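You operate a simulated robot arm through the tools that you are given. There is no shell and no other tool. Be economical: measure what you need, move in short steps, check, and stop when the job is done.

You are at the controls of a simulated two-armed robot. One attempt, no reset.

JOB
Fetch the small grey cap from the wait bay and set it on top of the brown carton on the green table. Take the load card that says "LOAD CARD 29" from the grey table and put it on the top shelf of the right rack. Take the small carton on the left bench and put it away on the third shelf from the top of the narrow rack. Close the left drawer of the left bench. Put the red block on the left bench away on the side table. Fetch the pen and set it on the side table. Stack the fault card that says "62." from the right bench on top of the fault card labelled "72.". Fetch the green block and set it on the brochure. Do these in any order.

The check looks at the end state, three seconds after you hand in, the way a careful person would. Anything else that was tipped, shoved, dropped, spilled or broken makes it a failure. A push-on lid holds only when it is set on centred and level and pressed home; a screw cap is set on level and turned clockwise until tight.

ROBOT AND FRAMES
Two 7-joint arms with two-finger parallel grippers on one trunk, on a base that drives. Base frame: it is fixed to the floor where the robot stands at the start and does not move with it; the origin is under the middle of the robot, x ahead of it, y to its left, z up; the surface under the hand at the start is at about z = 1060. Readings come in mm, rad, newtons and seconds.
The left shoulder is at the start at [20, 138, 1315], the right one opposite. With the tool pointing down near the work surface each hand reaches from about 160 to 500 mm from the robot's upright axis, wherever it stands, measured 20 degrees to its own side. Places, roughly: brochure [-3500, -2250, 750]; carton [-1250, 1250, 750]; fault card [-4750, -2250, 750]; green block [-5750, -1750, 750]; left drawer of the left bench [-2200, -2200, 600]; load card [0, -2750, 750]; pen [-2500, -2500, 750]; red block [-2750, -2250, 750]; side table [-5900, -2000, 800]; small carton [-2250, -2250, 750]; small grey cap (3x3x2 cm) [500, 0, 1100]; third shelf of the narrow rack [-2200, 1600, 900]; top shelf of the right rack [400, -1300, 1400]. Payload 1.57 kg a hand.
The TCP of each hand is the grasp point between the finger pads, 30 mm short of the fingertips. In the tool frame z runs along the fingers and y along their closing line. Largest opening 80 mm; finger width 17, thickness 12; the body of the gripper, 40 by 82 mm, starts 80 mm behind the TCP.
Orientation is told as [roll, pitch, yaw] about the base's x, y, z axes, in that order, counted from this pose: with the fingers straight down and closing along the base's y, the tool's x points along the base's -x, its y along +y and its z along -z.

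CONTROLS
- The arms move only by the tool move_arm. It takes "left_commands", "right_commands" or both (then of equal length, played together; a hand with none holds still); each is a list of rows, each a list of 7 numbers: the shift along the tool's x, y, z in units of 250 mm (1.0 is 250 mm), then the turn, a rotation vector about the tool's x, y, z in units of 90 degrees (1.0 is 90 degrees), then the finger opening in mm, from 0 to 80. In form: [[tx, ty, tz, ax, ay, az, fingers], ...]. A call has 1 to 10 rows; each row is the pose to reach, as a shift and turn from the pose commanded when the call began, along the tool's axes at that moment. A call with a number of a shift or a turn outside -1 to 1 is refused whole. Rows are played at 5 a second. More than 50 mm and 0.15 rad between two rows, or a gripper value outside its range, and nothing of the call is played. Where a pose cannot be reached the arm comes as near as it can. A force on the tool above 40 N (or 10 N above the force at the start of the call, whichever is more), or a blocked arm, ends the call early, and 0.2 s more pass. The fingers move at their own pace (about 45 mm/s each) and stop on an object; they squeeze with about 32 N. The grip force told is the motor's: it shows also when the fingers shut on nothing. Time passes only in rows, and 0.2 s behind the last, so rows that repeat a pose let the fingers close. The reply holds the time, the measured pose of the TCP, the force on the tool along the base axes, the opening and the grip force, in the units named above and with some noise, with the torque about the TCP (base axes, N m) and any sound that the robot's microphone picked up.
- Cameras (640 x 400 px; columns grow to the right, rows downward): "scene" is now at [193.4, 5.9, 1231.6]; the picture's right is [0.06, -1.00, 0.00], its down [-0.24, -0.01, -0.97] and it looks along [0.97, 0.06, -0.24] (base axes); focal length 214 px, centre (320, 200). "left" rides on the left gripper at [72, 7, -122] in its tool frame; the picture's right is [-0.09, 1.00, 0.00], its down [-0.84, -0.08, -0.54] and it looks along [-0.54, -0.05, 0.84] (tool axes); focal length 238 px, centre (320, 200). "right" rides on the right gripper at [72, -7, -122] in its tool frame; the picture's right is [0.09, 1.00, 0.00], its down [-0.84, 0.08, -0.54] and it looks along [-0.54, 0.05, 0.84] (tool axes); focal length 238 px, centre (320, 200). There is no depth. A picture from a camera that has moved, and an enlarged one, comes with that camera's place and axes in the base frame and with its lens.
- get_image(camera): a new picture of that camera. The clock stands still meanwhile.
- raise_lower(by): slides the trunk up (or, below 0, down) by that many mm; the arms and the scene camera ride with it, the base frame stays. It gives what a move gives, with no picture.
- base_move(legs): drives the robot by 1 to 6 legs, each [ahead, left, turn to the left] in mm, mm and rad, along the robot's own axes; the way and the turn of a leg run together, so that a leg with both is an arc; at most 1500 mm and 3.142 rad a leg. The arms and the cameras ride along, it lands a little off, and it stops where it bumps. It gives what a move gives.
- turn_head(pan, tilt): turns the head with the scene camera to pan (to the left, within 1.047 rad either way) and tilt (down, from -0.506 to 1.204), counted from straight ahead of the robot. It gives what a move gives.
- zoom(camera, box): a new picture of the part [left, top, right, bottom] of that camera's present view, enlarged. The clock stands still meanwhile.
- job_done(): hands the job in; it is judged then, once.

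Work in short steps. Places have to be worked out from the pictures, the camera data and where the tool is seen: move nearer, look again, correct. Check each grasp and each placing, and mend what went wrong. You have 217 turns and 212 pictures in all, those below and enlarged ones among them. Open the grippers and draw the arms clear of the work before you hand the job in, unless the task says otherwise; then end with one line.

The tools are called after "Request:" by a JSON object that holds its "method" and its "body". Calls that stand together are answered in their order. move_arm: Moves the arms, as the interface text tells. Its arguments: {"type":"object","properties":{"left_commands":{"type":"array","items":{"type":"array","items":{"type":"number"}}},"right_commands":{"type":"array","items":{"type":"array","items":{"type":"number"}}}},"required":[]} The other tools are called the same way: raise_lower (by) slides the trunk up or down; base_move (legs) drives the base; turn_head (pan, tilt) turns the head that bears the scene camera; get_image (camera) takes a picture; zoom (camera, box) takes an enlarged picture of a part of a camera's view; job_done () hands the job in.

At the start:

```text
clock: 0.0
left_tool_pos: [359.5, 198.2, 1144.4]
left_orientation: [-0.003, 0.585, 0.006]
left_ft_force: [0.3, 0.1, 0.2]
left_ft_torque: [0.0, -0.01, -0.04]
left_finger_gap: 79.7
left_gripper_force: 0.0
right_tool_pos: [369.5, -139.2, 1174.4]
right_orientation: [0.0, 0.433, -0.007]
right_ft_force: [-0.7, -0.7, -0.3]
right_ft_torque: [-0.01, 0.0, 0.02]
right_finger_gap: 80.1
right_gripper_force: 0.1
trunk travel left (down, up): [-690.0, 550.0]
robot x, y, heading: [-3.4, -1.5, -0.001]
head pan, tilt: [0.063, 0.243]
```

scene: 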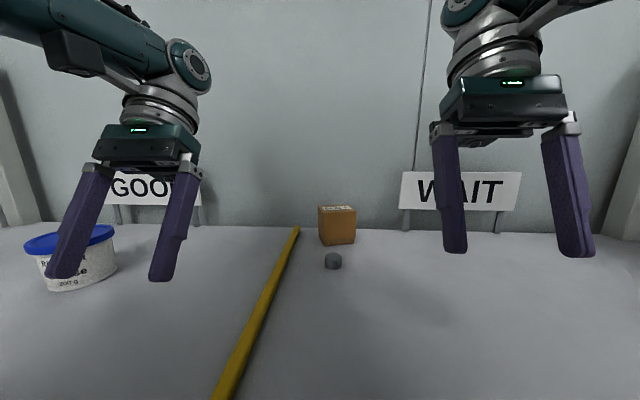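
right: 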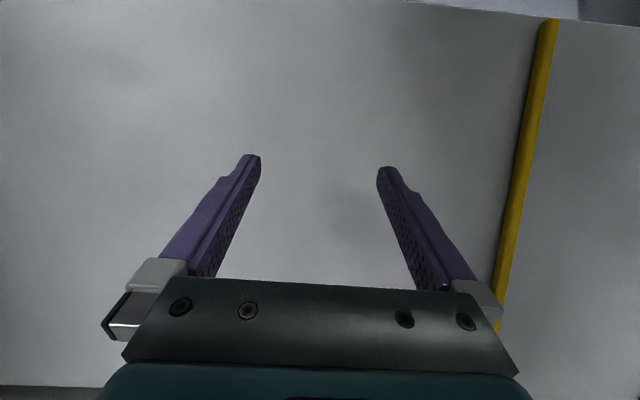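
left: 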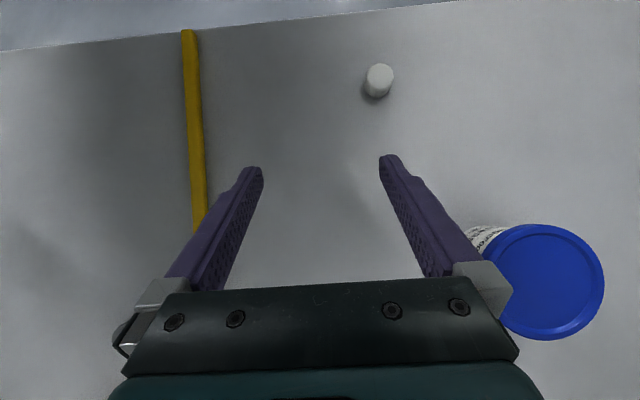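

The dark grey cap is right of the yellow strip, at about [477, 5, 1070], so it lies in the wait bay. I'll shift the base right so that it comes to the left hand's side.

Request:
{"method": "base_move", "body": {"legs": [[0, -150, 0]]}}

Request:
{"method": "get_image", "body": {"camera": "scene"}}

Request:
{"method": "get_image", "body": {"camera": "left"}}

```text
clock: 1.6
left_tool_pos: [357.0, 55.7, 1144.1]
left_orientation: [0.001, 0.589, 0.013]
left_ft_force: [0.2, 0.0, 0.1]
left_ft_torque: [-0.03, 0.01, -0.01]
left_finger_gap: 79.9
left_gripper_force: 0.1
right_tool_pos: [368.3, -283.6, 1172.7]
right_orientation: [0.004, 0.437, 0.001]
right_ft_force: [-1.2, -0.2, 0.6]
right_ft_torque: [-0.02, 0.02, 0.04]
right_finger_gap: 79.9
right_gripper_force: 0.1
trunk travel left (down, up): [-690.0, 550.0]
robot x, y, heading: [-0.1, -146.1, 0.005]
head pan, tilt: [0.063, 0.243]
stopped in leg 1: the robot was blocked; the commanded pose is now the measured one
```

```text
208 pictures are left
camera scene: at [191.8, -137.8, 1231.1], right [0.07, -1.0, 0.0], down [-0.24, -0.01, -0.97], along [0.97, 0.07, -0.24], focal length 214 px, centre (320, 200)
```

scene: 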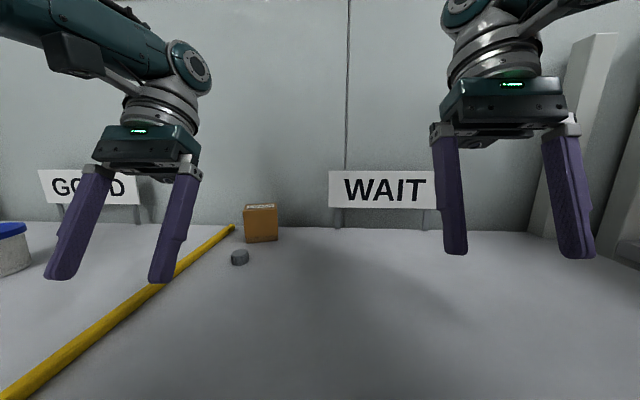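

```text
207 pictures are left
camera left: at [364.8, 61.2, 1284.4], right [0.07, 1.0, -0.05], down [1.0, -0.07, -0.01], along [-0.02, -0.05, -1.0], focal length 238 px, centre (320, 200)
```

left: 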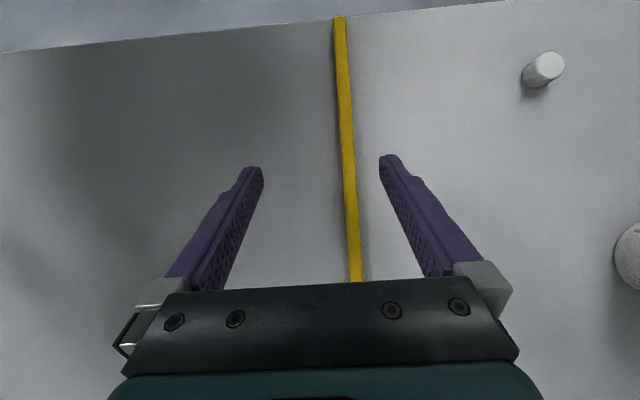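

The cap works out again at [476, 5, 1070]. I'll turn the left tool straight down and bring it above the cap at z 1150.

Request:
{"method": "move_arm", "body": {"left_commands": [[-0.076, -0.041, -0.057, 0, -0.075, 0, 80], [-0.153, -0.082, -0.114, 0, -0.15, 0, 80], [-0.229, -0.122, -0.17, 0, -0.225, 0, 80], [-0.306, -0.163, -0.227, 0, -0.3, 0, 80], [-0.382, -0.204, -0.284, 0, -0.375, 0, 80], [-0.382, -0.204, -0.284, 0, -0.375, 0, 80]]}}

Request:
{"method": "get_image", "body": {"camera": "left"}}

```text
clock: 3.0
left_tool_pos: [476.8, 5.9, 1148.8]
left_orientation: [0.003, -0.001, 0.011]
left_ft_force: [-0.9, -0.3, -0.4]
left_ft_torque: [-0.05, -0.01, 0.0]
left_finger_gap: 79.8
left_gripper_force: 0.1
right_tool_pos: [369.3, -282.8, 1173.5]
right_orientation: [0.008, 0.435, -0.001]
right_ft_force: [0.2, -0.2, 1.0]
right_ft_torque: [-0.01, 0.0, -0.04]
right_finger_gap: 80.0
right_gripper_force: 0.1
trunk travel left (down, up): [-690.0, 550.0]
robot x, y, heading: [-1.9, -146.2, 0.005]
head pan, tilt: [0.063, 0.243]
```

```text
206 pictures are left
camera left: at [404.3, 10.7, 1271.1], right [0.08, 1.0, 0.0], down [0.84, -0.07, 0.54], along [0.54, -0.04, -0.84], focal length 238 px, centre (320, 200)
```

left: 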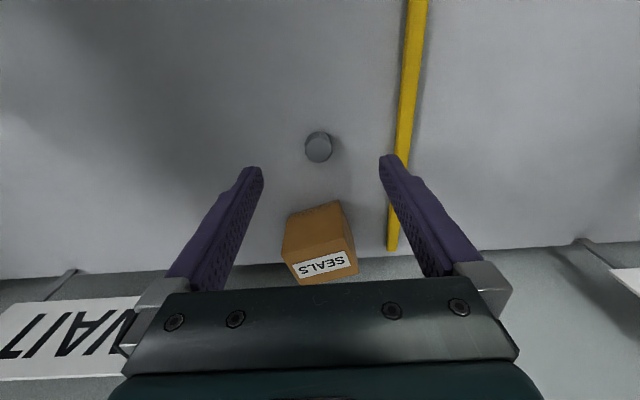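

The cap's top is at [474, 4]. I'll go down to TCP z 1094, which leaves the tips about 4 mm off the table, and close.

Request:
{"method": "move_arm", "body": {"left_commands": [[0.008, -0.006, 0.11, 0, 0, 0, 80], [0.008, -0.006, 0.219, 0, 0, 0, 80], [0.008, -0.006, 0.219, 0, 0, 0, 30], [0.008, -0.006, 0.219, 0, 0, 0, 20], [0.008, -0.006, 0.219, 0, 0, 0, 20], [0.008, -0.006, 0.219, 0, 0, 0, 20]]}}

Request:
{"method": "get_image", "body": {"camera": "left"}}

```text
clock: 4.4
left_tool_pos: [475.5, 4.0, 1095.2]
left_orientation: [0.006, -0.001, 0.012]
left_ft_force: [-0.5, -0.1, 0.5]
left_ft_torque: [0.01, 0.01, -0.02]
left_finger_gap: 22.2
left_gripper_force: 15.6
right_tool_pos: [367.9, -282.5, 1171.7]
right_orientation: [0.007, 0.436, 0.0]
right_ft_force: [0.1, 0.4, -0.3]
right_ft_torque: [0.01, -0.01, 0.03]
right_finger_gap: 79.8
right_gripper_force: 0.0
trunk travel left (down, up): [-690.0, 550.0]
robot x, y, heading: [-0.6, -146.0, 0.003]
head pan, tilt: [0.063, 0.243]
```

```text
205 pictures are left
camera left: at [403.3, 8.5, 1216.5], right [0.08, 1.0, 0.0], down [0.84, -0.07, 0.54], along [0.54, -0.04, -0.84], focal length 238 px, centre (320, 200)
```

left: 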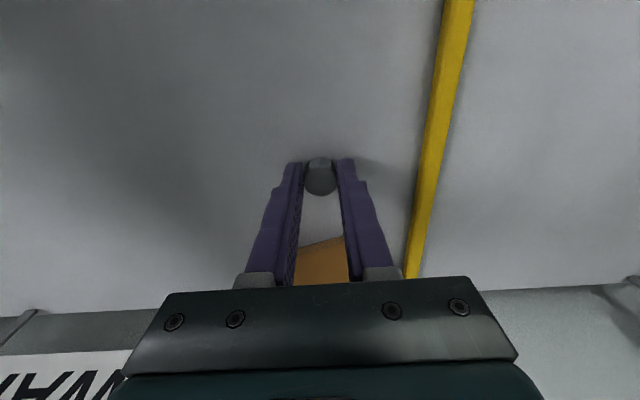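

The fingers are on the cap. I'll command a full close, let it settle, and lift straight up.

Request:
{"method": "move_arm", "body": {"left_commands": [[0, 0, 0, 0, 0, 0, 0], [0, 0, 0, 0, 0, 0, 0], [0, 0, -0.1, 0, 0, 0, 0], [0, 0, -0.25, 0, 0, 0, 0], [0, 0, -0.4, 0, 0, 0, 0]]}}

Request:
{"method": "get_image", "body": {"camera": "left"}}

```text
clock: 5.8
left_tool_pos: [459.3, 6.0, 1166.5]
left_orientation: [0.009, 0.058, 0.001]
left_ft_force: [0.5, -0.6, 0.3]
left_ft_torque: [-0.02, -0.01, 0.03]
left_finger_gap: 21.3
left_gripper_force: 32.0
left hand out of reach, approached as far as the arm can: row 5
right_tool_pos: [368.3, -284.0, 1172.8]
right_orientation: [0.005, 0.436, 0.001]
right_ft_force: [-0.7, -0.4, -0.6]
right_ft_torque: [0.0, -0.06, -0.02]
right_finger_gap: 79.8
right_gripper_force: 0.0
trunk travel left (down, up): [-690.0, 550.0]
robot x, y, heading: [-2.5, -146.0, 0.005]
head pan, tilt: [0.063, 0.243]
stopped in row 5 (left hand): the arm was blocked; the commanded pose is now the measured one
```

```text
204 pictures are left
camera left: at [394.8, 10.9, 1292.1], right [0.09, 1.0, 0.0], down [0.87, -0.08, 0.49], along [0.49, -0.04, -0.87], focal length 238 px, centre (320, 200)
```

left: 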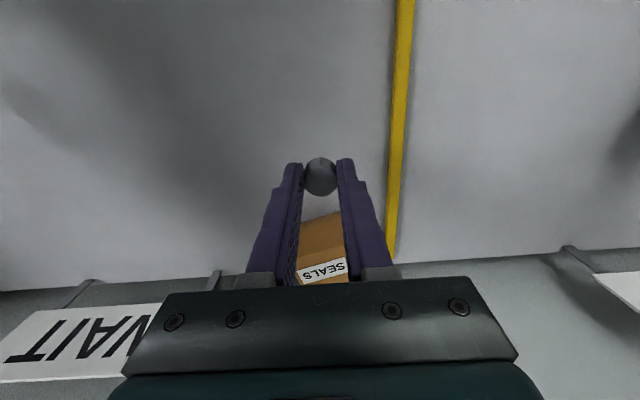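

The cap is held: the gap is 21 mm at 32 N. I'll back away from the table and look around.

Request:
{"method": "base_move", "body": {"legs": [[-500, 0, 0]]}}

Request:
{"method": "turn_head", "body": {"pan": 1.04, "tilt": 0.25}}

Request:
{"method": "get_image", "body": {"camera": "scene"}}

Request:
{"method": "turn_head", "body": {"pan": -1.04, "tilt": 0.25}}

Request:
{"method": "get_image", "body": {"camera": "scene"}}

```text
clock: 8.6
left_tool_pos: [-25.8, 0.5, 1167.8]
left_orientation: [0.007, 0.057, 0.006]
left_ft_force: [0.6, 0.4, -0.5]
left_ft_torque: [0.02, 0.01, -0.02]
left_finger_gap: 21.4
left_gripper_force: 31.6
right_tool_pos: [-114.2, -287.5, 1173.7]
right_orientation: [0.003, 0.435, 0.004]
right_ft_force: [-0.4, 0.2, -0.3]
right_ft_torque: [0.01, 0.01, -0.04]
right_finger_gap: 80.1
right_gripper_force: 0.1
trunk travel left (down, up): [-690.0, 550.0]
robot x, y, heading: [-484.4, -147.1, 0.013]
head pan, tilt: [0.063, 0.243]
```

```text
clock: 9.9
left_tool_pos: [-27.1, 0.9, 1168.2]
left_orientation: [0.006, 0.059, 0.004]
left_ft_force: [0.7, -0.3, 0.3]
left_ft_torque: [0.05, -0.02, 0.0]
left_finger_gap: 21.3
left_gripper_force: 32.0
right_tool_pos: [-115.6, -288.1, 1173.6]
right_orientation: [0.002, 0.433, 0.004]
right_ft_force: [0.6, -0.1, 0.4]
right_ft_torque: [-0.04, -0.01, -0.01]
right_finger_gap: 79.7
right_gripper_force: 0.1
trunk travel left (down, up): [-690.0, 550.0]
robot x, y, heading: [-484.8, -149.5, 0.008]
head pan, tilt: [1.04, 0.25]
```

```text
203 pictures are left
camera scene: at [-339.3, -69.5, 1230.9], right [0.87, -0.5, 0.0], down [-0.12, -0.21, -0.97], along [0.48, 0.84, -0.25], focal length 214 px, centre (320, 200)
```

scene: 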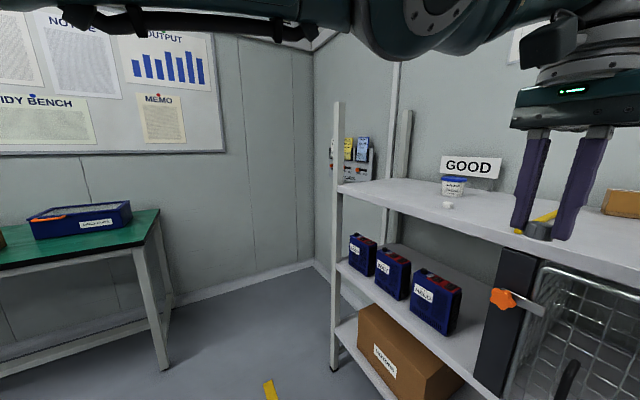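

```text
clock: 11.9
left_tool_pos: [-26.0, 1.8, 1166.9]
left_orientation: [0.006, 0.056, 0.004]
left_ft_force: [-0.1, -0.4, -0.4]
left_ft_torque: [0.02, -0.01, 0.0]
left_finger_gap: 21.5
left_gripper_force: 31.8
right_tool_pos: [-114.8, -288.4, 1172.9]
right_orientation: [0.004, 0.434, 0.004]
right_ft_force: [0.7, 0.3, 0.7]
right_ft_torque: [-0.01, 0.01, 0.01]
right_finger_gap: 80.2
right_gripper_force: 0.0
trunk travel left (down, up): [-690.0, 550.0]
robot x, y, heading: [-487.4, -149.3, 0.012]
head pan, tilt: [-1.04, 0.25]
```

```text
202 pictures are left
camera scene: at [-337.7, -230.5, 1230.9], right [-0.86, -0.52, 0.0], down [-0.13, 0.21, -0.97], along [0.5, -0.83, -0.25], focal length 214 px, centre (320, 200)
```

scene: 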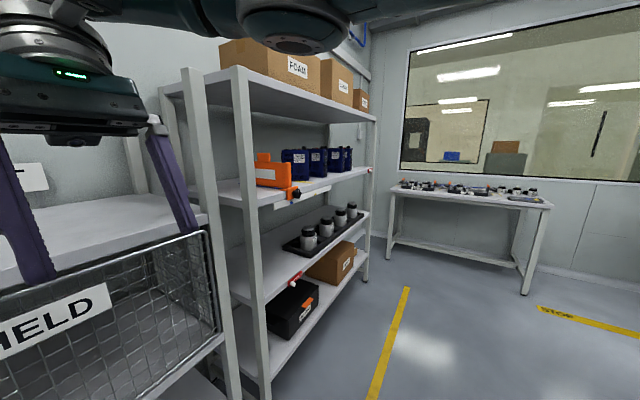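

The green table is to the left, facing +y. I'll turn left to face it, centre the head and look.

Request:
{"method": "base_move", "body": {"legs": [[0, 0, 1.56]]}}

Request:
{"method": "turn_head", "body": {"pan": 0.5, "tilt": 0.3}}

Request:
{"method": "get_image", "body": {"camera": "scene"}}

```text
clock: 16.1
left_tool_pos: [-636.4, 309.2, 1166.5]
left_orientation: [0.007, 0.056, 1.574]
left_ft_force: [0.5, 0.1, 0.8]
left_ft_torque: [0.01, -0.03, 0.0]
left_finger_gap: 21.4
left_gripper_force: 32.4
right_tool_pos: [-348.7, 219.6, 1173.9]
right_orientation: [0.003, 0.435, 1.573]
right_ft_force: [0.3, -0.4, 0.5]
right_ft_torque: [0.02, -0.01, 0.01]
right_finger_gap: 79.9
right_gripper_force: 0.1
trunk travel left (down, up): [-690.0, 550.0]
robot x, y, heading: [-487.1, -152.1, 1.576]
head pan, tilt: [-1.04, 0.25]
```

```text
clock: 17.7
left_tool_pos: [-637.8, 307.6, 1168.0]
left_orientation: [0.007, 0.058, 1.574]
left_ft_force: [0.0, -0.4, -0.3]
left_ft_torque: [0.02, 0.0, 0.03]
left_finger_gap: 21.5
left_gripper_force: 32.2
right_tool_pos: [-348.6, 218.8, 1173.9]
right_orientation: [0.001, 0.435, 1.571]
right_ft_force: [0.4, -0.1, 0.5]
right_ft_torque: [0.0, -0.01, 0.01]
right_finger_gap: 80.0
right_gripper_force: 0.0
trunk travel left (down, up): [-690.0, 550.0]
robot x, y, heading: [-490.7, -152.0, 1.581]
head pan, tilt: [0.499, 0.3]
```

```text
201 pictures are left
camera scene: at [-531.7, 30.1, 1226.2], right [0.87, 0.48, 0.0], down [0.14, -0.26, -0.96], along [-0.46, 0.84, -0.3], focal length 214 px, centre (320, 200)
```

scene: 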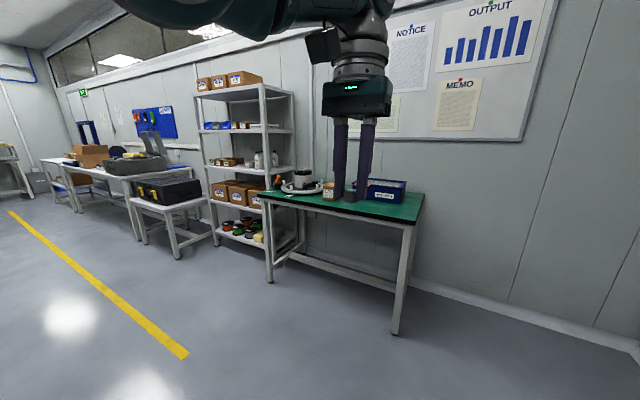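

The floor is clear. I'll drive up to just in front of the green table.

Request:
{"method": "base_move", "body": {"legs": [[650, 630, 0]]}}

Request:
{"method": "turn_head", "body": {"pan": 0.1, "tilt": 0.6}}

Request:
{"method": "get_image", "body": {"camera": "scene"}}

```text
clock: 22.5
left_tool_pos: [-1280.5, 961.7, 1167.5]
left_orientation: [0.007, 0.057, 1.578]
left_ft_force: [-0.9, 0.8, -0.3]
left_ft_torque: [0.0, -0.01, -0.05]
left_finger_gap: 21.2
left_gripper_force: 32.0
right_tool_pos: [-990.0, 873.2, 1173.4]
right_orientation: [-0.001, 0.435, 1.577]
right_ft_force: [-0.6, -0.2, 0.3]
right_ft_torque: [0.05, 0.0, 0.01]
right_finger_gap: 80.1
right_gripper_force: 0.1
trunk travel left (down, up): [-690.0, 550.0]
robot x, y, heading: [-1126.6, 501.6, 1.584]
head pan, tilt: [0.499, 0.3]
```

```text
clock: 23.4
left_tool_pos: [-1279.7, 961.5, 1167.6]
left_orientation: [0.007, 0.058, 1.577]
left_ft_force: [0.4, -0.2, -0.3]
left_ft_torque: [-0.02, 0.0, 0.02]
left_finger_gap: 21.3
left_gripper_force: 31.7
right_tool_pos: [-991.3, 872.7, 1173.3]
right_orientation: [0.001, 0.435, 1.576]
right_ft_force: [-0.2, 0.4, -0.3]
right_ft_torque: [0.02, 0.02, 0.03]
right_finger_gap: 80.1
right_gripper_force: 0.2
trunk travel left (down, up): [-690.0, 550.0]
robot x, y, heading: [-1127.8, 500.7, 1.581]
head pan, tilt: [0.099, 0.6]
```

```text
200 pictures are left
camera scene: at [-1137.4, 690.0, 1198.7], right [0.99, 0.11, 0.0], down [0.06, -0.56, -0.83], along [-0.09, 0.82, -0.56], focal length 214 px, centre (320, 200)
```

scene: 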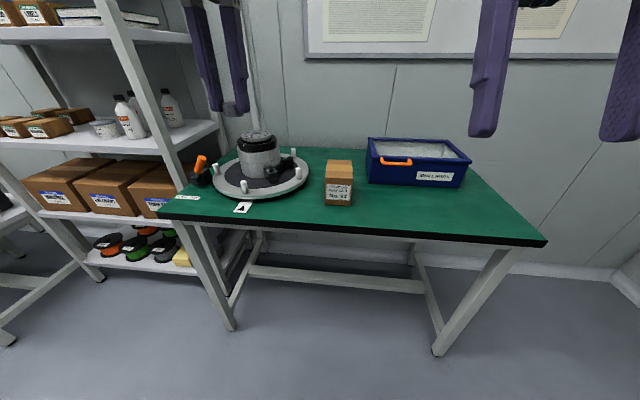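

The carton is near [-1142, 1365], with its top at about z 860. I'll move closer and shift right so that it comes to the left hand's side.

Request:
{"method": "base_move", "body": {"legs": [[400, -110, 0]]}}

Request:
{"method": "turn_head", "body": {"pan": 0.3, "tilt": 0.8}}

Request:
{"method": "get_image", "body": {"camera": "scene"}}

Request:
{"method": "get_image", "body": {"camera": "left"}}

```text
clock: 26.0
left_tool_pos: [-1179.2, 1358.6, 1167.7]
left_orientation: [0.008, 0.061, 1.585]
left_ft_force: [1.1, -0.2, 0.0]
left_ft_torque: [0.03, -0.02, -0.02]
left_finger_gap: 21.3
left_gripper_force: 31.6
right_tool_pos: [-888.0, 1271.7, 1173.5]
right_orientation: [0.002, 0.434, 1.582]
right_ft_force: [-0.3, -0.7, -0.1]
right_ft_torque: [0.0, -0.02, 0.02]
right_finger_gap: 79.9
right_gripper_force: 0.1
trunk travel left (down, up): [-690.0, 550.0]
robot x, y, heading: [-1021.8, 896.5, 1.588]
head pan, tilt: [0.099, 0.6]
```

```text
clock: 26.7
left_tool_pos: [-1178.9, 1359.1, 1166.3]
left_orientation: [0.006, 0.06, 1.586]
left_ft_force: [0.1, 0.1, -0.6]
left_ft_torque: [0.01, 0.03, 0.01]
left_finger_gap: 21.4
left_gripper_force: 32.2
right_tool_pos: [-888.2, 1271.0, 1173.2]
right_orientation: [0.0, 0.434, 1.582]
right_ft_force: [-0.6, 0.4, -0.7]
right_ft_torque: [-0.01, 0.01, 0.0]
right_finger_gap: 80.2
right_gripper_force: 0.1
trunk travel left (down, up): [-690.0, 550.0]
robot x, y, heading: [-1023.9, 898.1, 1.584]
head pan, tilt: [0.3, 0.799]
```

```text
199 pictures are left
camera scene: at [-1049.0, 1076.1, 1181.9], right [0.95, 0.31, 0.0], down [0.22, -0.68, -0.7], along [-0.22, 0.66, -0.72], focal length 214 px, centre (320, 200)
```

scene: 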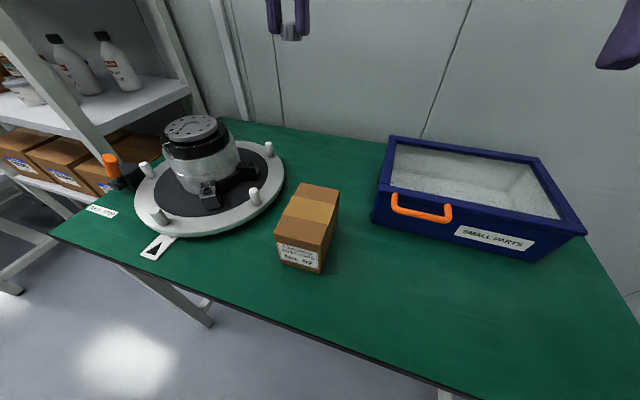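

```text
198 pictures are left
camera left: at [-1183.1, 1293.5, 1292.4], right [-1.0, 0.08, 0.0], down [0.07, 0.87, 0.49], along [0.04, 0.49, -0.87], focal length 238 px, centre (320, 200)
```

left: 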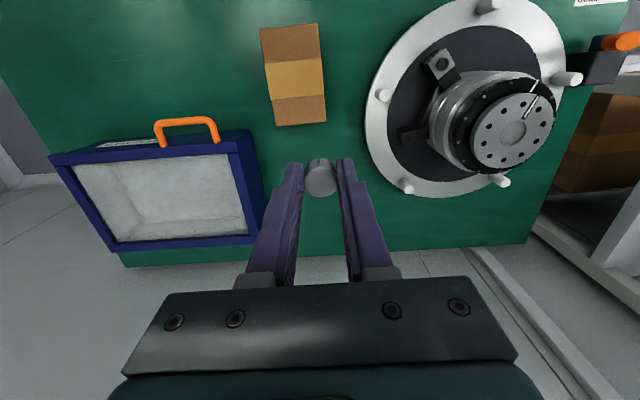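

Triangulating both views puts the carton's top centre at [-1144, 1302, 894]. I'll centre the cap above it with the tool levelled, then lower the trunk.

Request:
{"method": "move_arm", "body": {"left_commands": [[0.08, -0.045, 0.005, 0, -0.012, 0, 0], [0.16, -0.09, 0.01, 0, -0.024, 0, 0], [0.23, -0.137, 0.014, 0, -0.038, 0, 0], [0.23, -0.137, 0.014, 0, -0.038, 0, 0]]}}

Request:
{"method": "raise_lower", "body": {"by": -190}}

Request:
{"method": "get_image", "body": {"camera": "left"}}

Request:
{"method": "get_image", "body": {"camera": "scene"}}

```text
clock: 27.7
left_tool_pos: [-1143.3, 1300.8, 1166.7]
left_orientation: [0.006, 0.002, 1.586]
left_ft_force: [-0.3, -0.3, 0.3]
left_ft_torque: [0.02, -0.02, -0.01]
left_finger_gap: 21.4
left_gripper_force: 31.6
right_tool_pos: [-889.2, 1272.2, 1173.4]
right_orientation: [-0.002, 0.434, 1.582]
right_ft_force: [0.0, 0.5, 0.3]
right_ft_torque: [0.0, 0.01, 0.02]
right_finger_gap: 80.1
right_gripper_force: 0.0
trunk travel left (down, up): [-690.0, 550.0]
robot x, y, heading: [-1024.2, 899.4, 1.586]
head pan, tilt: [0.3, 0.799]
```

```text
clock: 29.8
left_tool_pos: [-1143.1, 1300.6, 976.2]
left_orientation: [0.004, -0.004, 1.585]
left_ft_force: [-0.7, 0.3, 0.3]
left_ft_torque: [0.0, 0.02, -0.01]
left_finger_gap: 21.5
left_gripper_force: 32.7
right_tool_pos: [-889.9, 1272.0, 983.6]
right_orientation: [0.002, 0.434, 1.581]
right_ft_force: [-0.1, -0.2, 1.0]
right_ft_torque: [0.0, -0.01, 0.01]
right_finger_gap: 80.1
right_gripper_force: 0.0
trunk travel left (down, up): [-500.0, 740.0]
robot x, y, heading: [-1019.8, 896.4, 1.592]
head pan, tilt: [0.3, 0.799]
```

```text
197 pictures are left
camera left: at [-1147.6, 1229.1, 1097.8], right [-1.0, 0.08, 0.01], down [0.07, 0.84, 0.54], along [0.04, 0.54, -0.84], focal length 238 px, centre (320, 200)
```

left: 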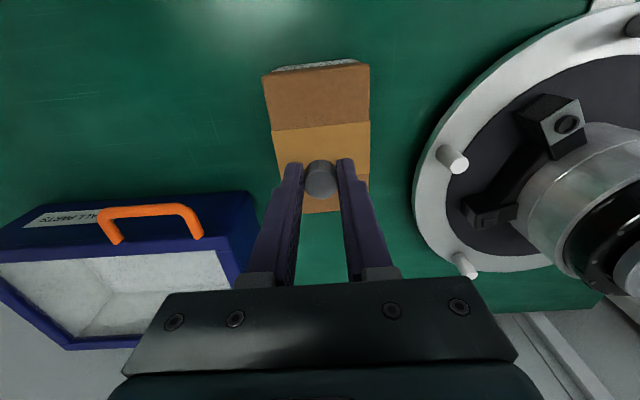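

```text
196 pictures are left
camera scene: at [-1049.1, 1076.1, 991.9], right [0.95, 0.31, 0.0], down [0.22, -0.68, -0.7], along [-0.22, 0.66, -0.72], focal length 214 px, centre (320, 200)
```

scene: 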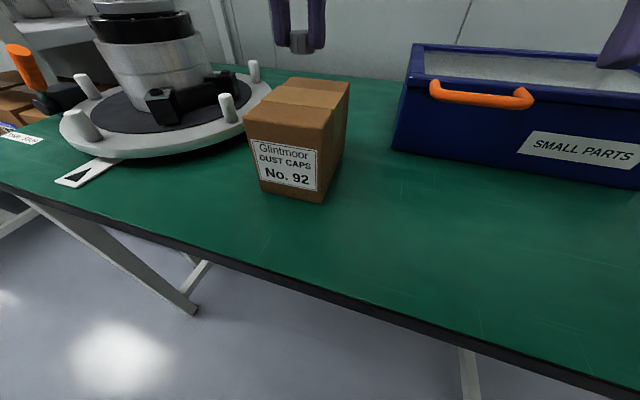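

Refined, the carton's top is z ≈ 896 and its centre [-1143, 1308]. I'll lower 42 mm and see if it makes contact.

Request:
{"method": "move_arm", "body": {"left_commands": [[-0.012, 0, 0.08, 0, 0, 0, 0], [-0.024, 0, 0.14, 0, 0, 0, 0], [-0.024, 0, 0.168, 0, 0, 0, 0], [-0.024, 0, 0.168, 0, 0, 0, 0]]}}

Request:
{"method": "zoom", "body": {"camera": "scene", "box": [220, 20, 380, 120]}}

```text
clock: 30.8
left_tool_pos: [-1141.7, 1306.6, 934.3]
left_orientation: [0.005, -0.003, 1.585]
left_ft_force: [-0.5, -1.9, 1.6]
left_ft_torque: [-0.02, -0.03, -0.02]
left_finger_gap: 21.1
left_gripper_force: 31.5
right_tool_pos: [-889.4, 1271.9, 983.2]
right_orientation: [0.003, 0.433, 1.581]
right_ft_force: [0.1, -0.4, 0.9]
right_ft_torque: [0.0, 0.0, 0.01]
right_finger_gap: 79.9
right_gripper_force: 0.0
trunk travel left (down, up): [-500.0, 740.0]
robot x, y, heading: [-1023.0, 901.2, 1.595]
head pan, tilt: [0.3, 0.799]
```

```text
4.00 times, centred on (300, 70) of scene
camera zoom: at [-1049.2, 1076.1, 991.9], right [0.95, 0.31, 0.0], down [0.22, -0.68, -0.7], along [-0.22, 0.66, -0.72], focal length 858 px, centre (400, 720)
```

zoom: 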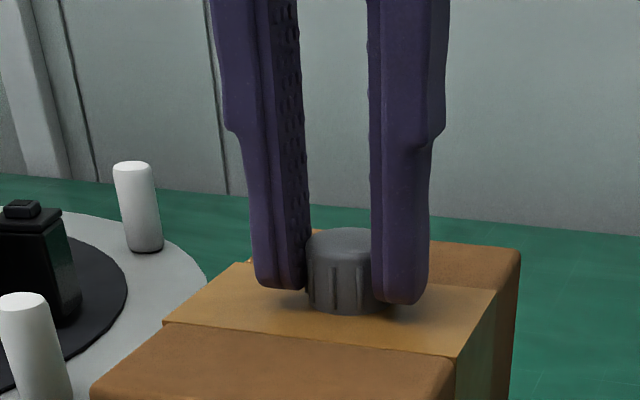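

It's at first contact: forces are about 2 N and the cap is seen on the carton. I'll press 1 mm more and open a little at a time.

Request:
{"method": "move_arm", "body": {"left_commands": [[0, 0, 0.004, 0, 0, 0, 0], [0, 0, 0.004, 0, 0, 0, 30], [0, 0, 0.004, 0, 0, 0, 45], [0, 0, 0.004, 0, 0, 0, 45], [0, 0, -0.1, 0, 0, 0, 45], [0, 0, -0.25, 0, 0, 0, 45]]}}

Request:
{"method": "get_image", "body": {"camera": "scene"}}

```text
clock: 32.2
left_tool_pos: [-1142.0, 1307.8, 998.1]
left_orientation: [0.007, 0.001, 1.585]
left_ft_force: [-0.9, -0.3, -1.3]
left_ft_torque: [-0.03, -0.02, 0.0]
left_finger_gap: 45.2
left_gripper_force: 0.0
right_tool_pos: [-888.8, 1271.6, 983.2]
right_orientation: [0.002, 0.435, 1.581]
right_ft_force: [0.0, 0.1, -0.2]
right_ft_torque: [0.01, 0.03, -0.01]
right_finger_gap: 80.2
right_gripper_force: 0.1
trunk travel left (down, up): [-500.0, 740.0]
robot x, y, heading: [-1022.6, 898.4, 1.586]
head pan, tilt: [0.3, 0.799]
```

```text
194 pictures are left
camera scene: at [-1049.1, 1076.2, 991.8], right [0.95, 0.31, 0.0], down [0.22, -0.68, -0.7], along [-0.22, 0.66, -0.72], focal length 214 px, centre (320, 200)
```

scene: 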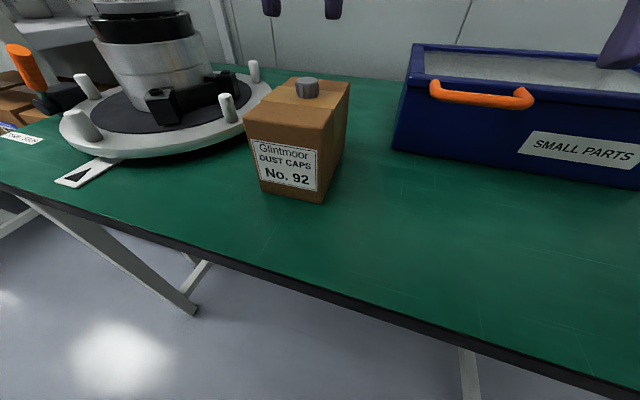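

The cap sits on the carton. I'll raise the trunk, back off and look over the narrow rack while near it.

Request:
{"method": "raise_lower", "body": {"by": 190}}

Request:
{"method": "base_move", "body": {"legs": [[-500, 0, 0], [0, 700, 0]]}}

Request:
{"method": "turn_head", "body": {"pan": 0.4, "tilt": 0.2}}

Request:
{"method": "get_image", "body": {"camera": "scene"}}

```text
clock: 34.2
left_tool_pos: [-1141.9, 1306.9, 1187.9]
left_orientation: [0.007, -0.002, 1.585]
left_ft_force: [0.0, 0.7, 0.9]
left_ft_torque: [-0.03, 0.01, -0.01]
left_finger_gap: 45.0
left_gripper_force: 0.0
right_tool_pos: [-888.6, 1270.0, 1172.0]
right_orientation: [0.001, 0.434, 1.582]
right_ft_force: [0.7, 0.0, 0.7]
right_ft_torque: [0.02, -0.01, -0.03]
right_finger_gap: 79.9
right_gripper_force: 0.0
trunk travel left (down, up): [-690.0, 550.0]
robot x, y, heading: [-1022.1, 899.7, 1.586]
head pan, tilt: [0.3, 0.799]
```

```text
clock: 40.6
left_tool_pos: [-1830.0, 788.6, 1187.6]
left_orientation: [0.006, -0.001, 1.585]
left_ft_force: [0.0, 1.1, 0.1]
left_ft_torque: [0.04, -0.01, -0.02]
left_finger_gap: 44.9
left_gripper_force: 0.1
right_tool_pos: [-1576.2, 753.4, 1172.3]
right_orientation: [-0.002, 0.434, 1.581]
right_ft_force: [0.3, 0.9, -0.5]
right_ft_torque: [-0.04, -0.01, 0.0]
right_finger_gap: 80.2
right_gripper_force: 0.0
trunk travel left (down, up): [-690.0, 550.0]
robot x, y, heading: [-1706.6, 378.7, 1.587]
head pan, tilt: [0.3, 0.799]
```

```text
clock: 41.6
left_tool_pos: [-1829.5, 788.5, 1186.4]
left_orientation: [0.007, 0.002, 1.585]
left_ft_force: [-0.5, -0.5, -0.2]
left_ft_torque: [-0.03, 0.0, 0.02]
left_finger_gap: 45.4
left_gripper_force: 0.0
right_tool_pos: [-1576.2, 752.4, 1173.7]
right_orientation: [0.001, 0.434, 1.582]
right_ft_force: [1.1, -0.3, 0.0]
right_ft_torque: [-0.02, 0.01, 0.03]
right_finger_gap: 79.9
right_gripper_force: 0.1
trunk travel left (down, up): [-690.0, 550.0]
robot x, y, heading: [-1709.9, 381.3, 1.584]
head pan, tilt: [0.4, 0.201]
```

```text
193 pictures are left
camera scene: at [-1748.5, 566.7, 1235.4], right [0.91, 0.41, 0.0], down [0.08, -0.18, -0.98], along [-0.4, 0.9, -0.2], focal length 214 px, centre (320, 200)
```

scene: 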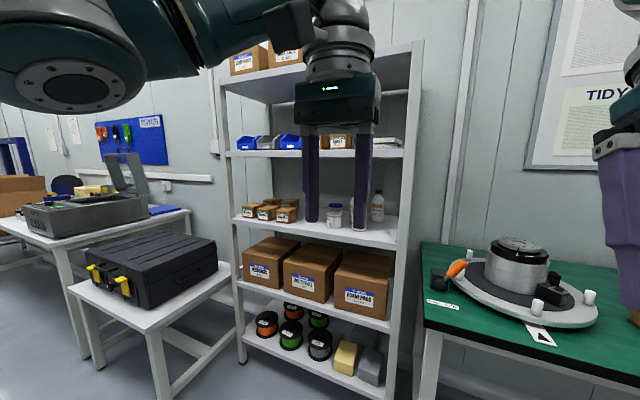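

The third shelf holds small cartons at left and bottles at right, with a gap in the middle. Next is the load card: I'll turn to face -y and drive towards the grey table.

Request:
{"method": "base_move", "body": {"legs": [[0, 0, -3.14], [1000, 1000, 0], [600, 300, 0]]}}

Request:
{"method": "turn_head", "body": {"pan": 0.2, "tilt": 0.3}}

Request:
{"method": "get_image", "body": {"camera": "scene"}}

Request:
{"method": "turn_head", "body": {"pan": -0.9, "tilt": 0.3}}

Request:
{"method": "get_image", "body": {"camera": "scene"}}

```text
clock: 59.4
left_tool_pos: [-244.3, -1600.0, 1187.0]
left_orientation: [0.005, 0.0, -1.544]
left_ft_force: [0.3, -0.4, -0.2]
left_ft_torque: [0.02, -0.01, 0.02]
left_finger_gap: 45.2
left_gripper_force: 0.1
right_tool_pos: [-496.9, -1567.9, 1173.2]
right_orientation: [0.0, 0.436, -1.545]
right_ft_force: [-0.3, 0.2, -0.4]
right_ft_torque: [0.02, 0.01, 0.02]
right_finger_gap: 80.0
right_gripper_force: 0.0
trunk travel left (down, up): [-690.0, 550.0]
robot x, y, heading: [-368.1, -1192.2, -1.541]
head pan, tilt: [0.4, 0.201]
```

```text
clock: 60.1
left_tool_pos: [-243.7, -1600.3, 1186.7]
left_orientation: [0.006, -0.001, -1.544]
left_ft_force: [0.4, 0.2, 0.3]
left_ft_torque: [-0.04, -0.01, -0.01]
left_finger_gap: 44.9
left_gripper_force: 0.0
right_tool_pos: [-496.6, -1568.5, 1173.2]
right_orientation: [0.001, 0.435, -1.547]
right_ft_force: [-0.4, -0.7, 0.1]
right_ft_torque: [-0.02, -0.01, -0.03]
right_finger_gap: 79.8
right_gripper_force: 0.1
trunk travel left (down, up): [-690.0, 550.0]
robot x, y, heading: [-365.8, -1197.0, -1.54]
head pan, tilt: [0.201, 0.3]
```

```text
192 pictures are left
camera scene: at [-343.5, -1385.3, 1226.2], right [-0.97, -0.23, 0.0], down [-0.07, 0.29, -0.96], along [0.22, -0.93, -0.3], focal length 214 px, centre (320, 200)
```

scene: 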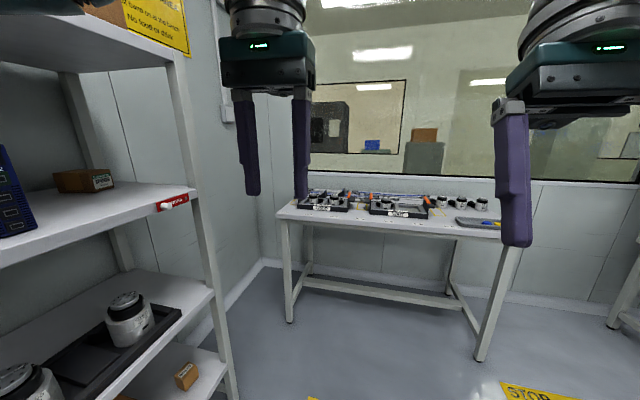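

```text
clock: 61.5
left_tool_pos: [-243.9, -1600.8, 1186.6]
left_orientation: [0.008, 0.0, -1.545]
left_ft_force: [0.2, 0.3, 0.5]
left_ft_torque: [-0.03, -0.02, 0.0]
left_finger_gap: 44.7
left_gripper_force: 0.1
right_tool_pos: [-498.3, -1569.4, 1173.8]
right_orientation: [0.0, 0.433, -1.547]
right_ft_force: [0.1, 0.3, 0.1]
right_ft_torque: [-0.01, -0.01, 0.02]
right_finger_gap: 79.9
right_gripper_force: 0.1
trunk travel left (down, up): [-690.0, 550.0]
robot x, y, heading: [-365.2, -1194.3, -1.54]
head pan, tilt: [-0.901, 0.3]
```

```text
191 pictures are left
camera scene: at [-436.3, -1354.7, 1226.2], right [-0.65, 0.76, 0.0], down [0.23, 0.19, -0.96], along [-0.73, -0.62, -0.3], focal length 214 px, centre (320, 200)
```

scene: 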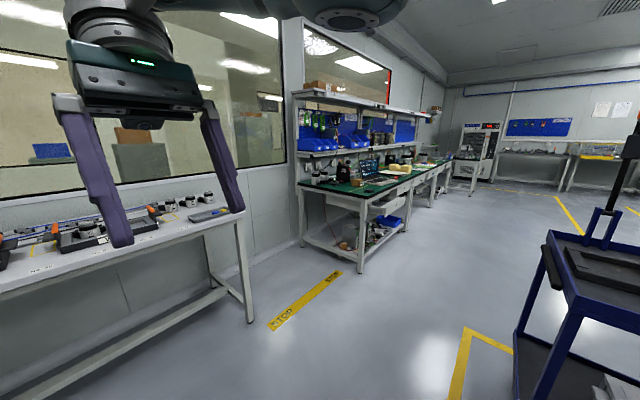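

The grey table is ahead. I'll drive up close to it and look down.

Request:
{"method": "base_move", "body": {"legs": [[800, 150, -0.03]]}}

Request:
{"method": "turn_head", "body": {"pan": 0.15, "tilt": 0.55}}

Request:
{"method": "get_image", "body": {"camera": "scene"}}

```text
clock: 66.0
left_tool_pos: [-102.3, -2406.2, 1185.5]
left_orientation: [-0.001, 0.0, -1.573]
left_ft_force: [0.4, -0.1, 0.0]
left_ft_torque: [0.04, 0.01, -0.02]
left_finger_gap: 45.0
left_gripper_force: 0.1
right_tool_pos: [-354.5, -2367.3, 1174.4]
right_orientation: [-0.006, 0.436, -1.577]
right_ft_force: [0.4, 0.0, 0.5]
right_ft_torque: [-0.01, -0.04, 0.03]
right_finger_gap: 79.8
right_gripper_force: 0.0
trunk travel left (down, up): [-690.0, 550.0]
robot x, y, heading: [-211.1, -1995.0, -1.569]
head pan, tilt: [-0.901, 0.3]
stopped in leg 1: the robot was blocked; the commanded pose is now the measured one
```

```text
clock: 67.3
left_tool_pos: [-103.6, -2406.1, 1186.0]
left_orientation: [-0.003, 0.001, -1.575]
left_ft_force: [0.6, -0.4, -0.5]
left_ft_torque: [0.01, -0.01, 0.01]
left_finger_gap: 45.2
left_gripper_force: 0.1
right_tool_pos: [-355.1, -2365.8, 1173.9]
right_orientation: [-0.008, 0.437, -1.582]
right_ft_force: [0.3, 0.3, 0.6]
right_ft_torque: [0.02, 0.02, 0.01]
right_finger_gap: 80.0
right_gripper_force: 0.1
trunk travel left (down, up): [-690.0, 550.0]
robot x, y, heading: [-212.8, -2000.3, -1.567]
head pan, tilt: [0.15, 0.55]
```

```text
190 pictures are left
camera scene: at [-202.0, -2184.9, 1202.8], right [-0.99, -0.15, 0.01], down [-0.09, 0.52, -0.85], along [0.12, -0.84, -0.53], focal length 214 px, centre (320, 200)
```

scene: 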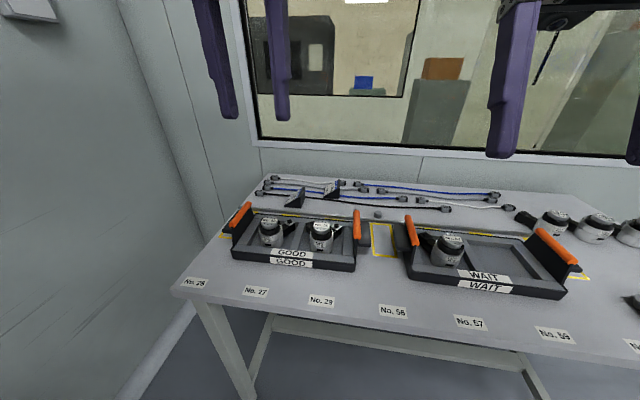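

I'll zoom in on the tags and objects to find "LOAD CARD 29".

Request:
{"method": "zoom", "body": {"camera": "scene", "box": [160, 160, 420, 330]}}

Request:
{"method": "zoom", "body": {"camera": "scene", "box": [380, 170, 640, 360]}}

```text
2.35 times, centred on (290, 245) of scene
camera zoom: at [-202.0, -2184.9, 1202.8], right [-0.99, -0.15, 0.01], down [-0.09, 0.52, -0.85], along [0.12, -0.84, -0.53], focal length 505 px, centre (391, 94)
```

zoom: 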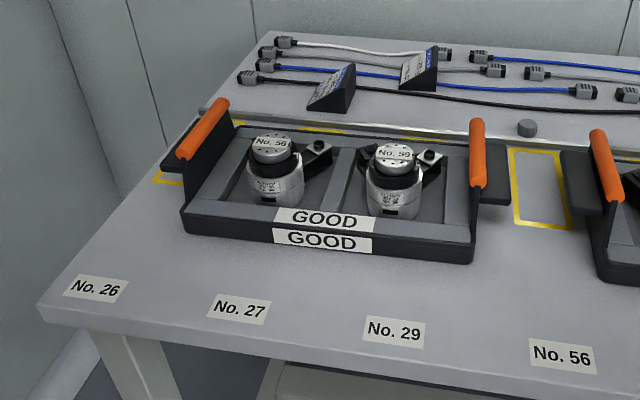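

```text
2.11 times, centred on (510, 265) of scene
camera zoom: at [-202.0, -2184.9, 1202.8], right [-0.99, -0.15, 0.01], down [-0.09, 0.52, -0.85], along [0.12, -0.84, -0.53], focal length 452 px, centre (-80, 63)
```

zoom: 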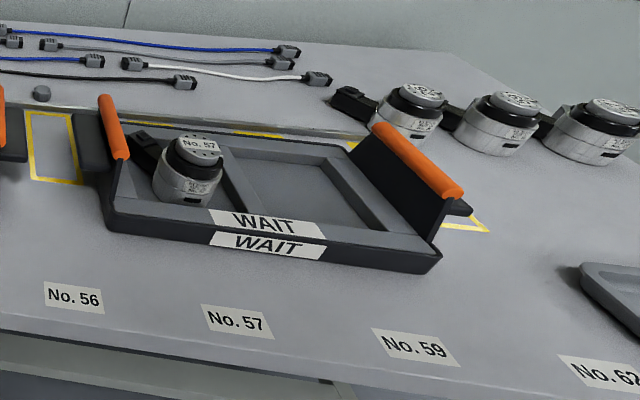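

Two black wedge cards stand among the cables at the back. I'll zoom hard on them.

Request:
{"method": "zoom", "body": {"camera": "scene", "box": [280, 174, 350, 214]}}

```text
9.14 times, centred on (315, 194) of scene
camera zoom: at [-202.0, -2184.9, 1202.8], right [-0.99, -0.15, 0.01], down [-0.09, 0.52, -0.85], along [0.12, -0.84, -0.53], focal length 1961 px, centre (366, 255)
```

zoom: 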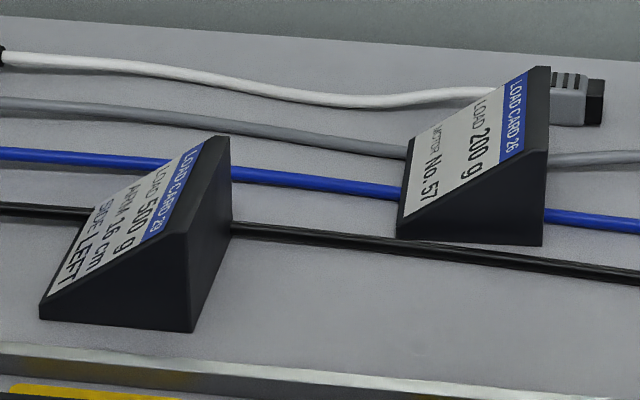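

The front one reads "LOAD CARD 2?" and is near [0, -2867]. I'll drive nearer for a better look.

Request:
{"method": "base_move", "body": {"legs": [[230, 60, 0]]}}

Request:
{"method": "get_image", "body": {"camera": "left"}}

Request:
{"method": "get_image", "body": {"camera": "scene"}}

```text
clock: 68.2
left_tool_pos: [-93.6, -2436.9, 1185.6]
left_orientation: [-0.003, 0.002, -1.559]
left_ft_force: [-0.6, -0.4, -0.3]
left_ft_torque: [0.01, 0.03, 0.02]
left_finger_gap: 45.1
left_gripper_force: 0.0
right_tool_pos: [-346.0, -2403.3, 1172.8]
right_orientation: [-0.01, 0.436, -1.564]
right_ft_force: [-0.1, 0.6, 0.5]
right_ft_torque: [-0.02, 0.0, 0.01]
right_finger_gap: 80.2
right_gripper_force: 0.0
trunk travel left (down, up): [-690.0, 550.0]
robot x, y, heading: [-211.5, -2030.8, -1.552]
head pan, tilt: [0.15, 0.55]
stopped in leg 1: the robot was blocked; the commanded pose is now the measured one
```

```text
186 pictures are left
camera left: at [-87.4, -2366.9, 1306.3], right [1.0, -0.08, 0.0], down [-0.07, -0.84, 0.54], along [-0.05, -0.54, -0.84], focal length 238 px, centre (320, 200)
```

left: 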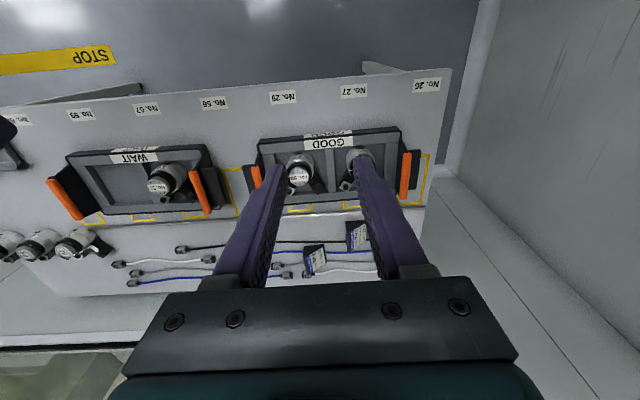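

```text
185 pictures are left
camera scene: at [-196.1, -2219.9, 1202.1], right [-0.99, -0.17, 0.01], down [-0.1, 0.52, -0.85], along [0.14, -0.84, -0.52], focal length 214 px, centre (320, 200)
```

scene: 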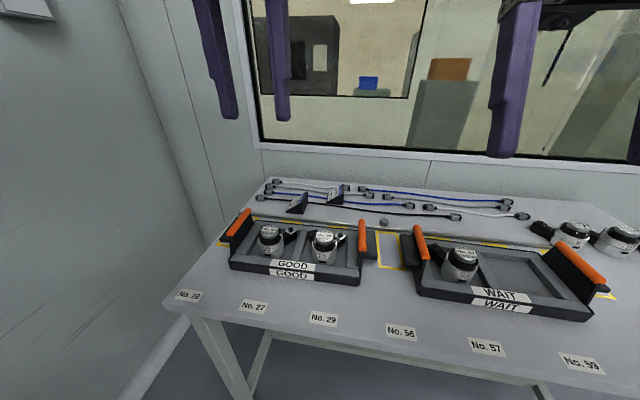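

The robot was blocked early, at y -2031. I'll look down to see what stands in the way.

Request:
{"method": "turn_head", "body": {"pan": 0.0, "tilt": 1.2}}

Request:
{"method": "get_image", "body": {"camera": "scene"}}

Request:
{"method": "turn_head", "body": {"pan": 1.04, "tilt": 1.0}}

Request:
{"method": "get_image", "body": {"camera": "scene"}}

```text
clock: 69.3
left_tool_pos: [-95.6, -2436.3, 1184.2]
left_orientation: [-0.007, 0.003, -1.56]
left_ft_force: [0.0, 0.2, 0.3]
left_ft_torque: [-0.01, 0.01, 0.03]
left_finger_gap: 44.8
left_gripper_force: 0.1
right_tool_pos: [-350.1, -2402.5, 1175.9]
right_orientation: [-0.015, 0.437, -1.567]
right_ft_force: [0.0, -0.5, -0.1]
right_ft_torque: [-0.02, 0.0, 0.0]
right_finger_gap: 79.8
right_gripper_force: 0.0
trunk travel left (down, up): [-690.0, 550.0]
robot x, y, heading: [-209.2, -2029.3, -1.555]
head pan, tilt: [0.0, 1.201]
```

```text
184 pictures are left
camera scene: at [-212.3, -2185.9, 1153.8], right [-1.0, -0.02, 0.01], down [-0.02, 0.93, -0.36], along [-0.01, -0.36, -0.93], focal length 214 px, centre (320, 200)
```

scene: 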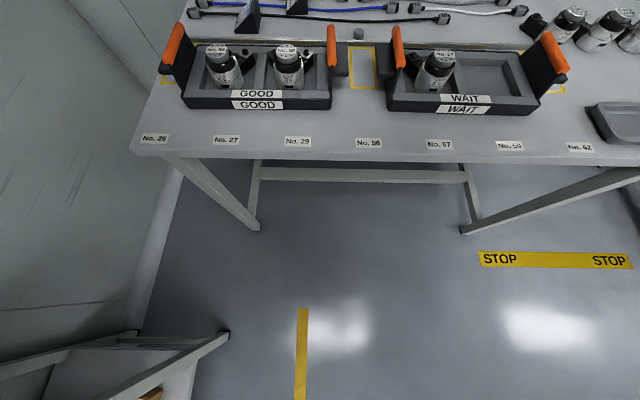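

```text
clock: 70.5
left_tool_pos: [-95.5, -2438.7, 1184.6]
left_orientation: [-0.005, 0.004, -1.559]
left_ft_force: [-0.3, -0.5, -0.4]
left_ft_torque: [0.01, 0.01, 0.0]
left_finger_gap: 44.9
left_gripper_force: 0.0
right_tool_pos: [-349.5, -2402.8, 1173.5]
right_orientation: [-0.013, 0.438, -1.569]
right_ft_force: [-0.6, 0.1, -0.3]
right_ft_torque: [0.01, 0.01, -0.02]
right_finger_gap: 79.8
right_gripper_force: 0.1
trunk travel left (down, up): [-690.0, 550.0]
robot x, y, heading: [-204.5, -2032.8, -1.552]
head pan, tilt: [1.04, 1.0]
```

```text
183 pictures are left
camera scene: at [-152.5, -2164.2, 1165.6], right [-0.49, -0.87, 0.0], down [-0.74, 0.42, -0.53], along [0.46, -0.26, -0.85], focal length 214 px, centre (320, 200)
```

scene: 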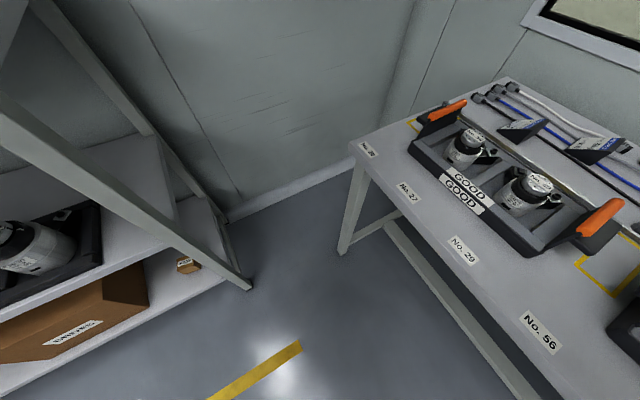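

The rack's corner post is at about [197, -1951], and my left elbow most likely touched the rack. I'll shift right and then go ahead.

Request:
{"method": "base_move", "body": {"legs": [[0, -200, 0], [230, 0, 0]]}}

```text
clock: 73.5
left_tool_pos: [-281.1, -2671.5, 1188.5]
left_orientation: [0.006, -0.001, -1.56]
left_ft_force: [0.3, -0.4, -0.2]
left_ft_torque: [-0.01, -0.01, 0.01]
left_finger_gap: 44.9
left_gripper_force: 0.1
right_tool_pos: [-533.1, -2636.4, 1173.1]
right_orientation: [0.0, 0.436, -1.561]
right_ft_force: [-0.3, -0.2, -0.2]
right_ft_torque: [0.01, 0.0, 0.0]
right_finger_gap: 80.1
right_gripper_force: 0.1
trunk travel left (down, up): [-690.0, 550.0]
robot x, y, heading: [-396.5, -2264.8, -1.557]
head pan, tilt: [1.04, 1.0]
```

That cleared it. I'll slide left towards the cards and look.

Request:
{"method": "base_move", "body": {"legs": [[0, 230, 0]]}}

Request:
{"method": "turn_head", "body": {"pan": 0.2, "tilt": 0.7}}

Request:
{"method": "get_image", "body": {"camera": "scene"}}

Request:
{"method": "get_image", "body": {"camera": "left"}}

```text
clock: 75.3
left_tool_pos: [-58.4, -2674.1, 1187.3]
left_orientation: [0.006, -0.003, -1.565]
left_ft_force: [-0.1, -0.1, -0.9]
left_ft_torque: [-0.03, -0.01, 0.03]
left_finger_gap: 44.8
left_gripper_force: 0.0
right_tool_pos: [-312.0, -2636.9, 1175.2]
right_orientation: [-0.002, 0.432, -1.566]
right_ft_force: [-0.7, 0.1, -0.3]
right_ft_torque: [-0.03, 0.01, -0.02]
right_finger_gap: 80.3
right_gripper_force: 0.0
trunk travel left (down, up): [-690.0, 550.0]
robot x, y, heading: [-175.1, -2262.1, -1.561]
head pan, tilt: [1.04, 1.0]
stopped in leg 1: the robot was blocked; the commanded pose is now the measured one
```

```text
clock: 76.4
left_tool_pos: [-58.2, -2674.5, 1188.7]
left_orientation: [0.006, -0.004, -1.564]
left_ft_force: [0.3, -0.1, 0.2]
left_ft_torque: [0.0, -0.02, -0.02]
left_finger_gap: 45.0
left_gripper_force: 0.0
right_tool_pos: [-311.4, -2637.5, 1174.8]
right_orientation: [-0.002, 0.431, -1.565]
right_ft_force: [0.9, -0.6, 0.3]
right_ft_torque: [0.01, 0.01, 0.0]
right_finger_gap: 79.8
right_gripper_force: 0.0
trunk travel left (down, up): [-690.0, 550.0]
robot x, y, heading: [-178.2, -2263.8, -1.558]
head pan, tilt: [0.201, 0.7]
```

```text
182 pictures are left
camera scene: at [-155.8, -2448.9, 1191.1], right [-0.98, -0.21, 0.0], down [-0.14, 0.63, -0.77], along [0.16, -0.75, -0.64], focal length 214 px, centre (320, 200)
```

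scene: 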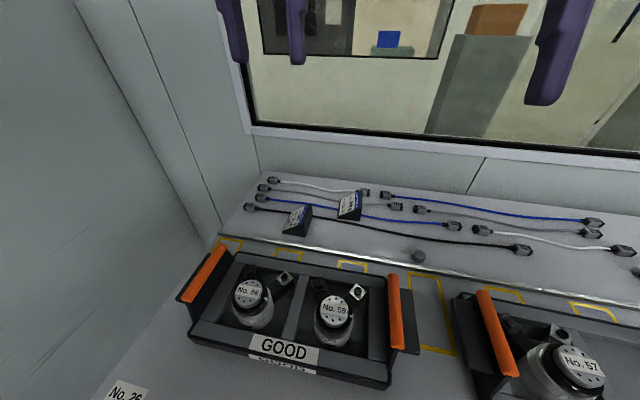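

```text
181 pictures are left
camera left: at [-52.2, -2601.2, 1310.1], right [1.0, -0.08, 0.01], down [-0.07, -0.83, 0.55], along [-0.04, -0.54, -0.84], focal length 238 px, centre (320, 200)
```

left: 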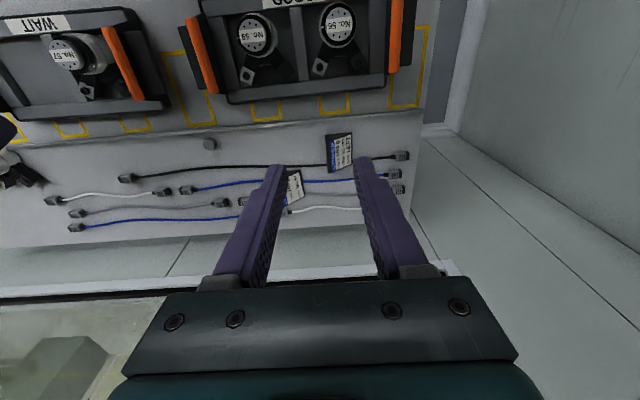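

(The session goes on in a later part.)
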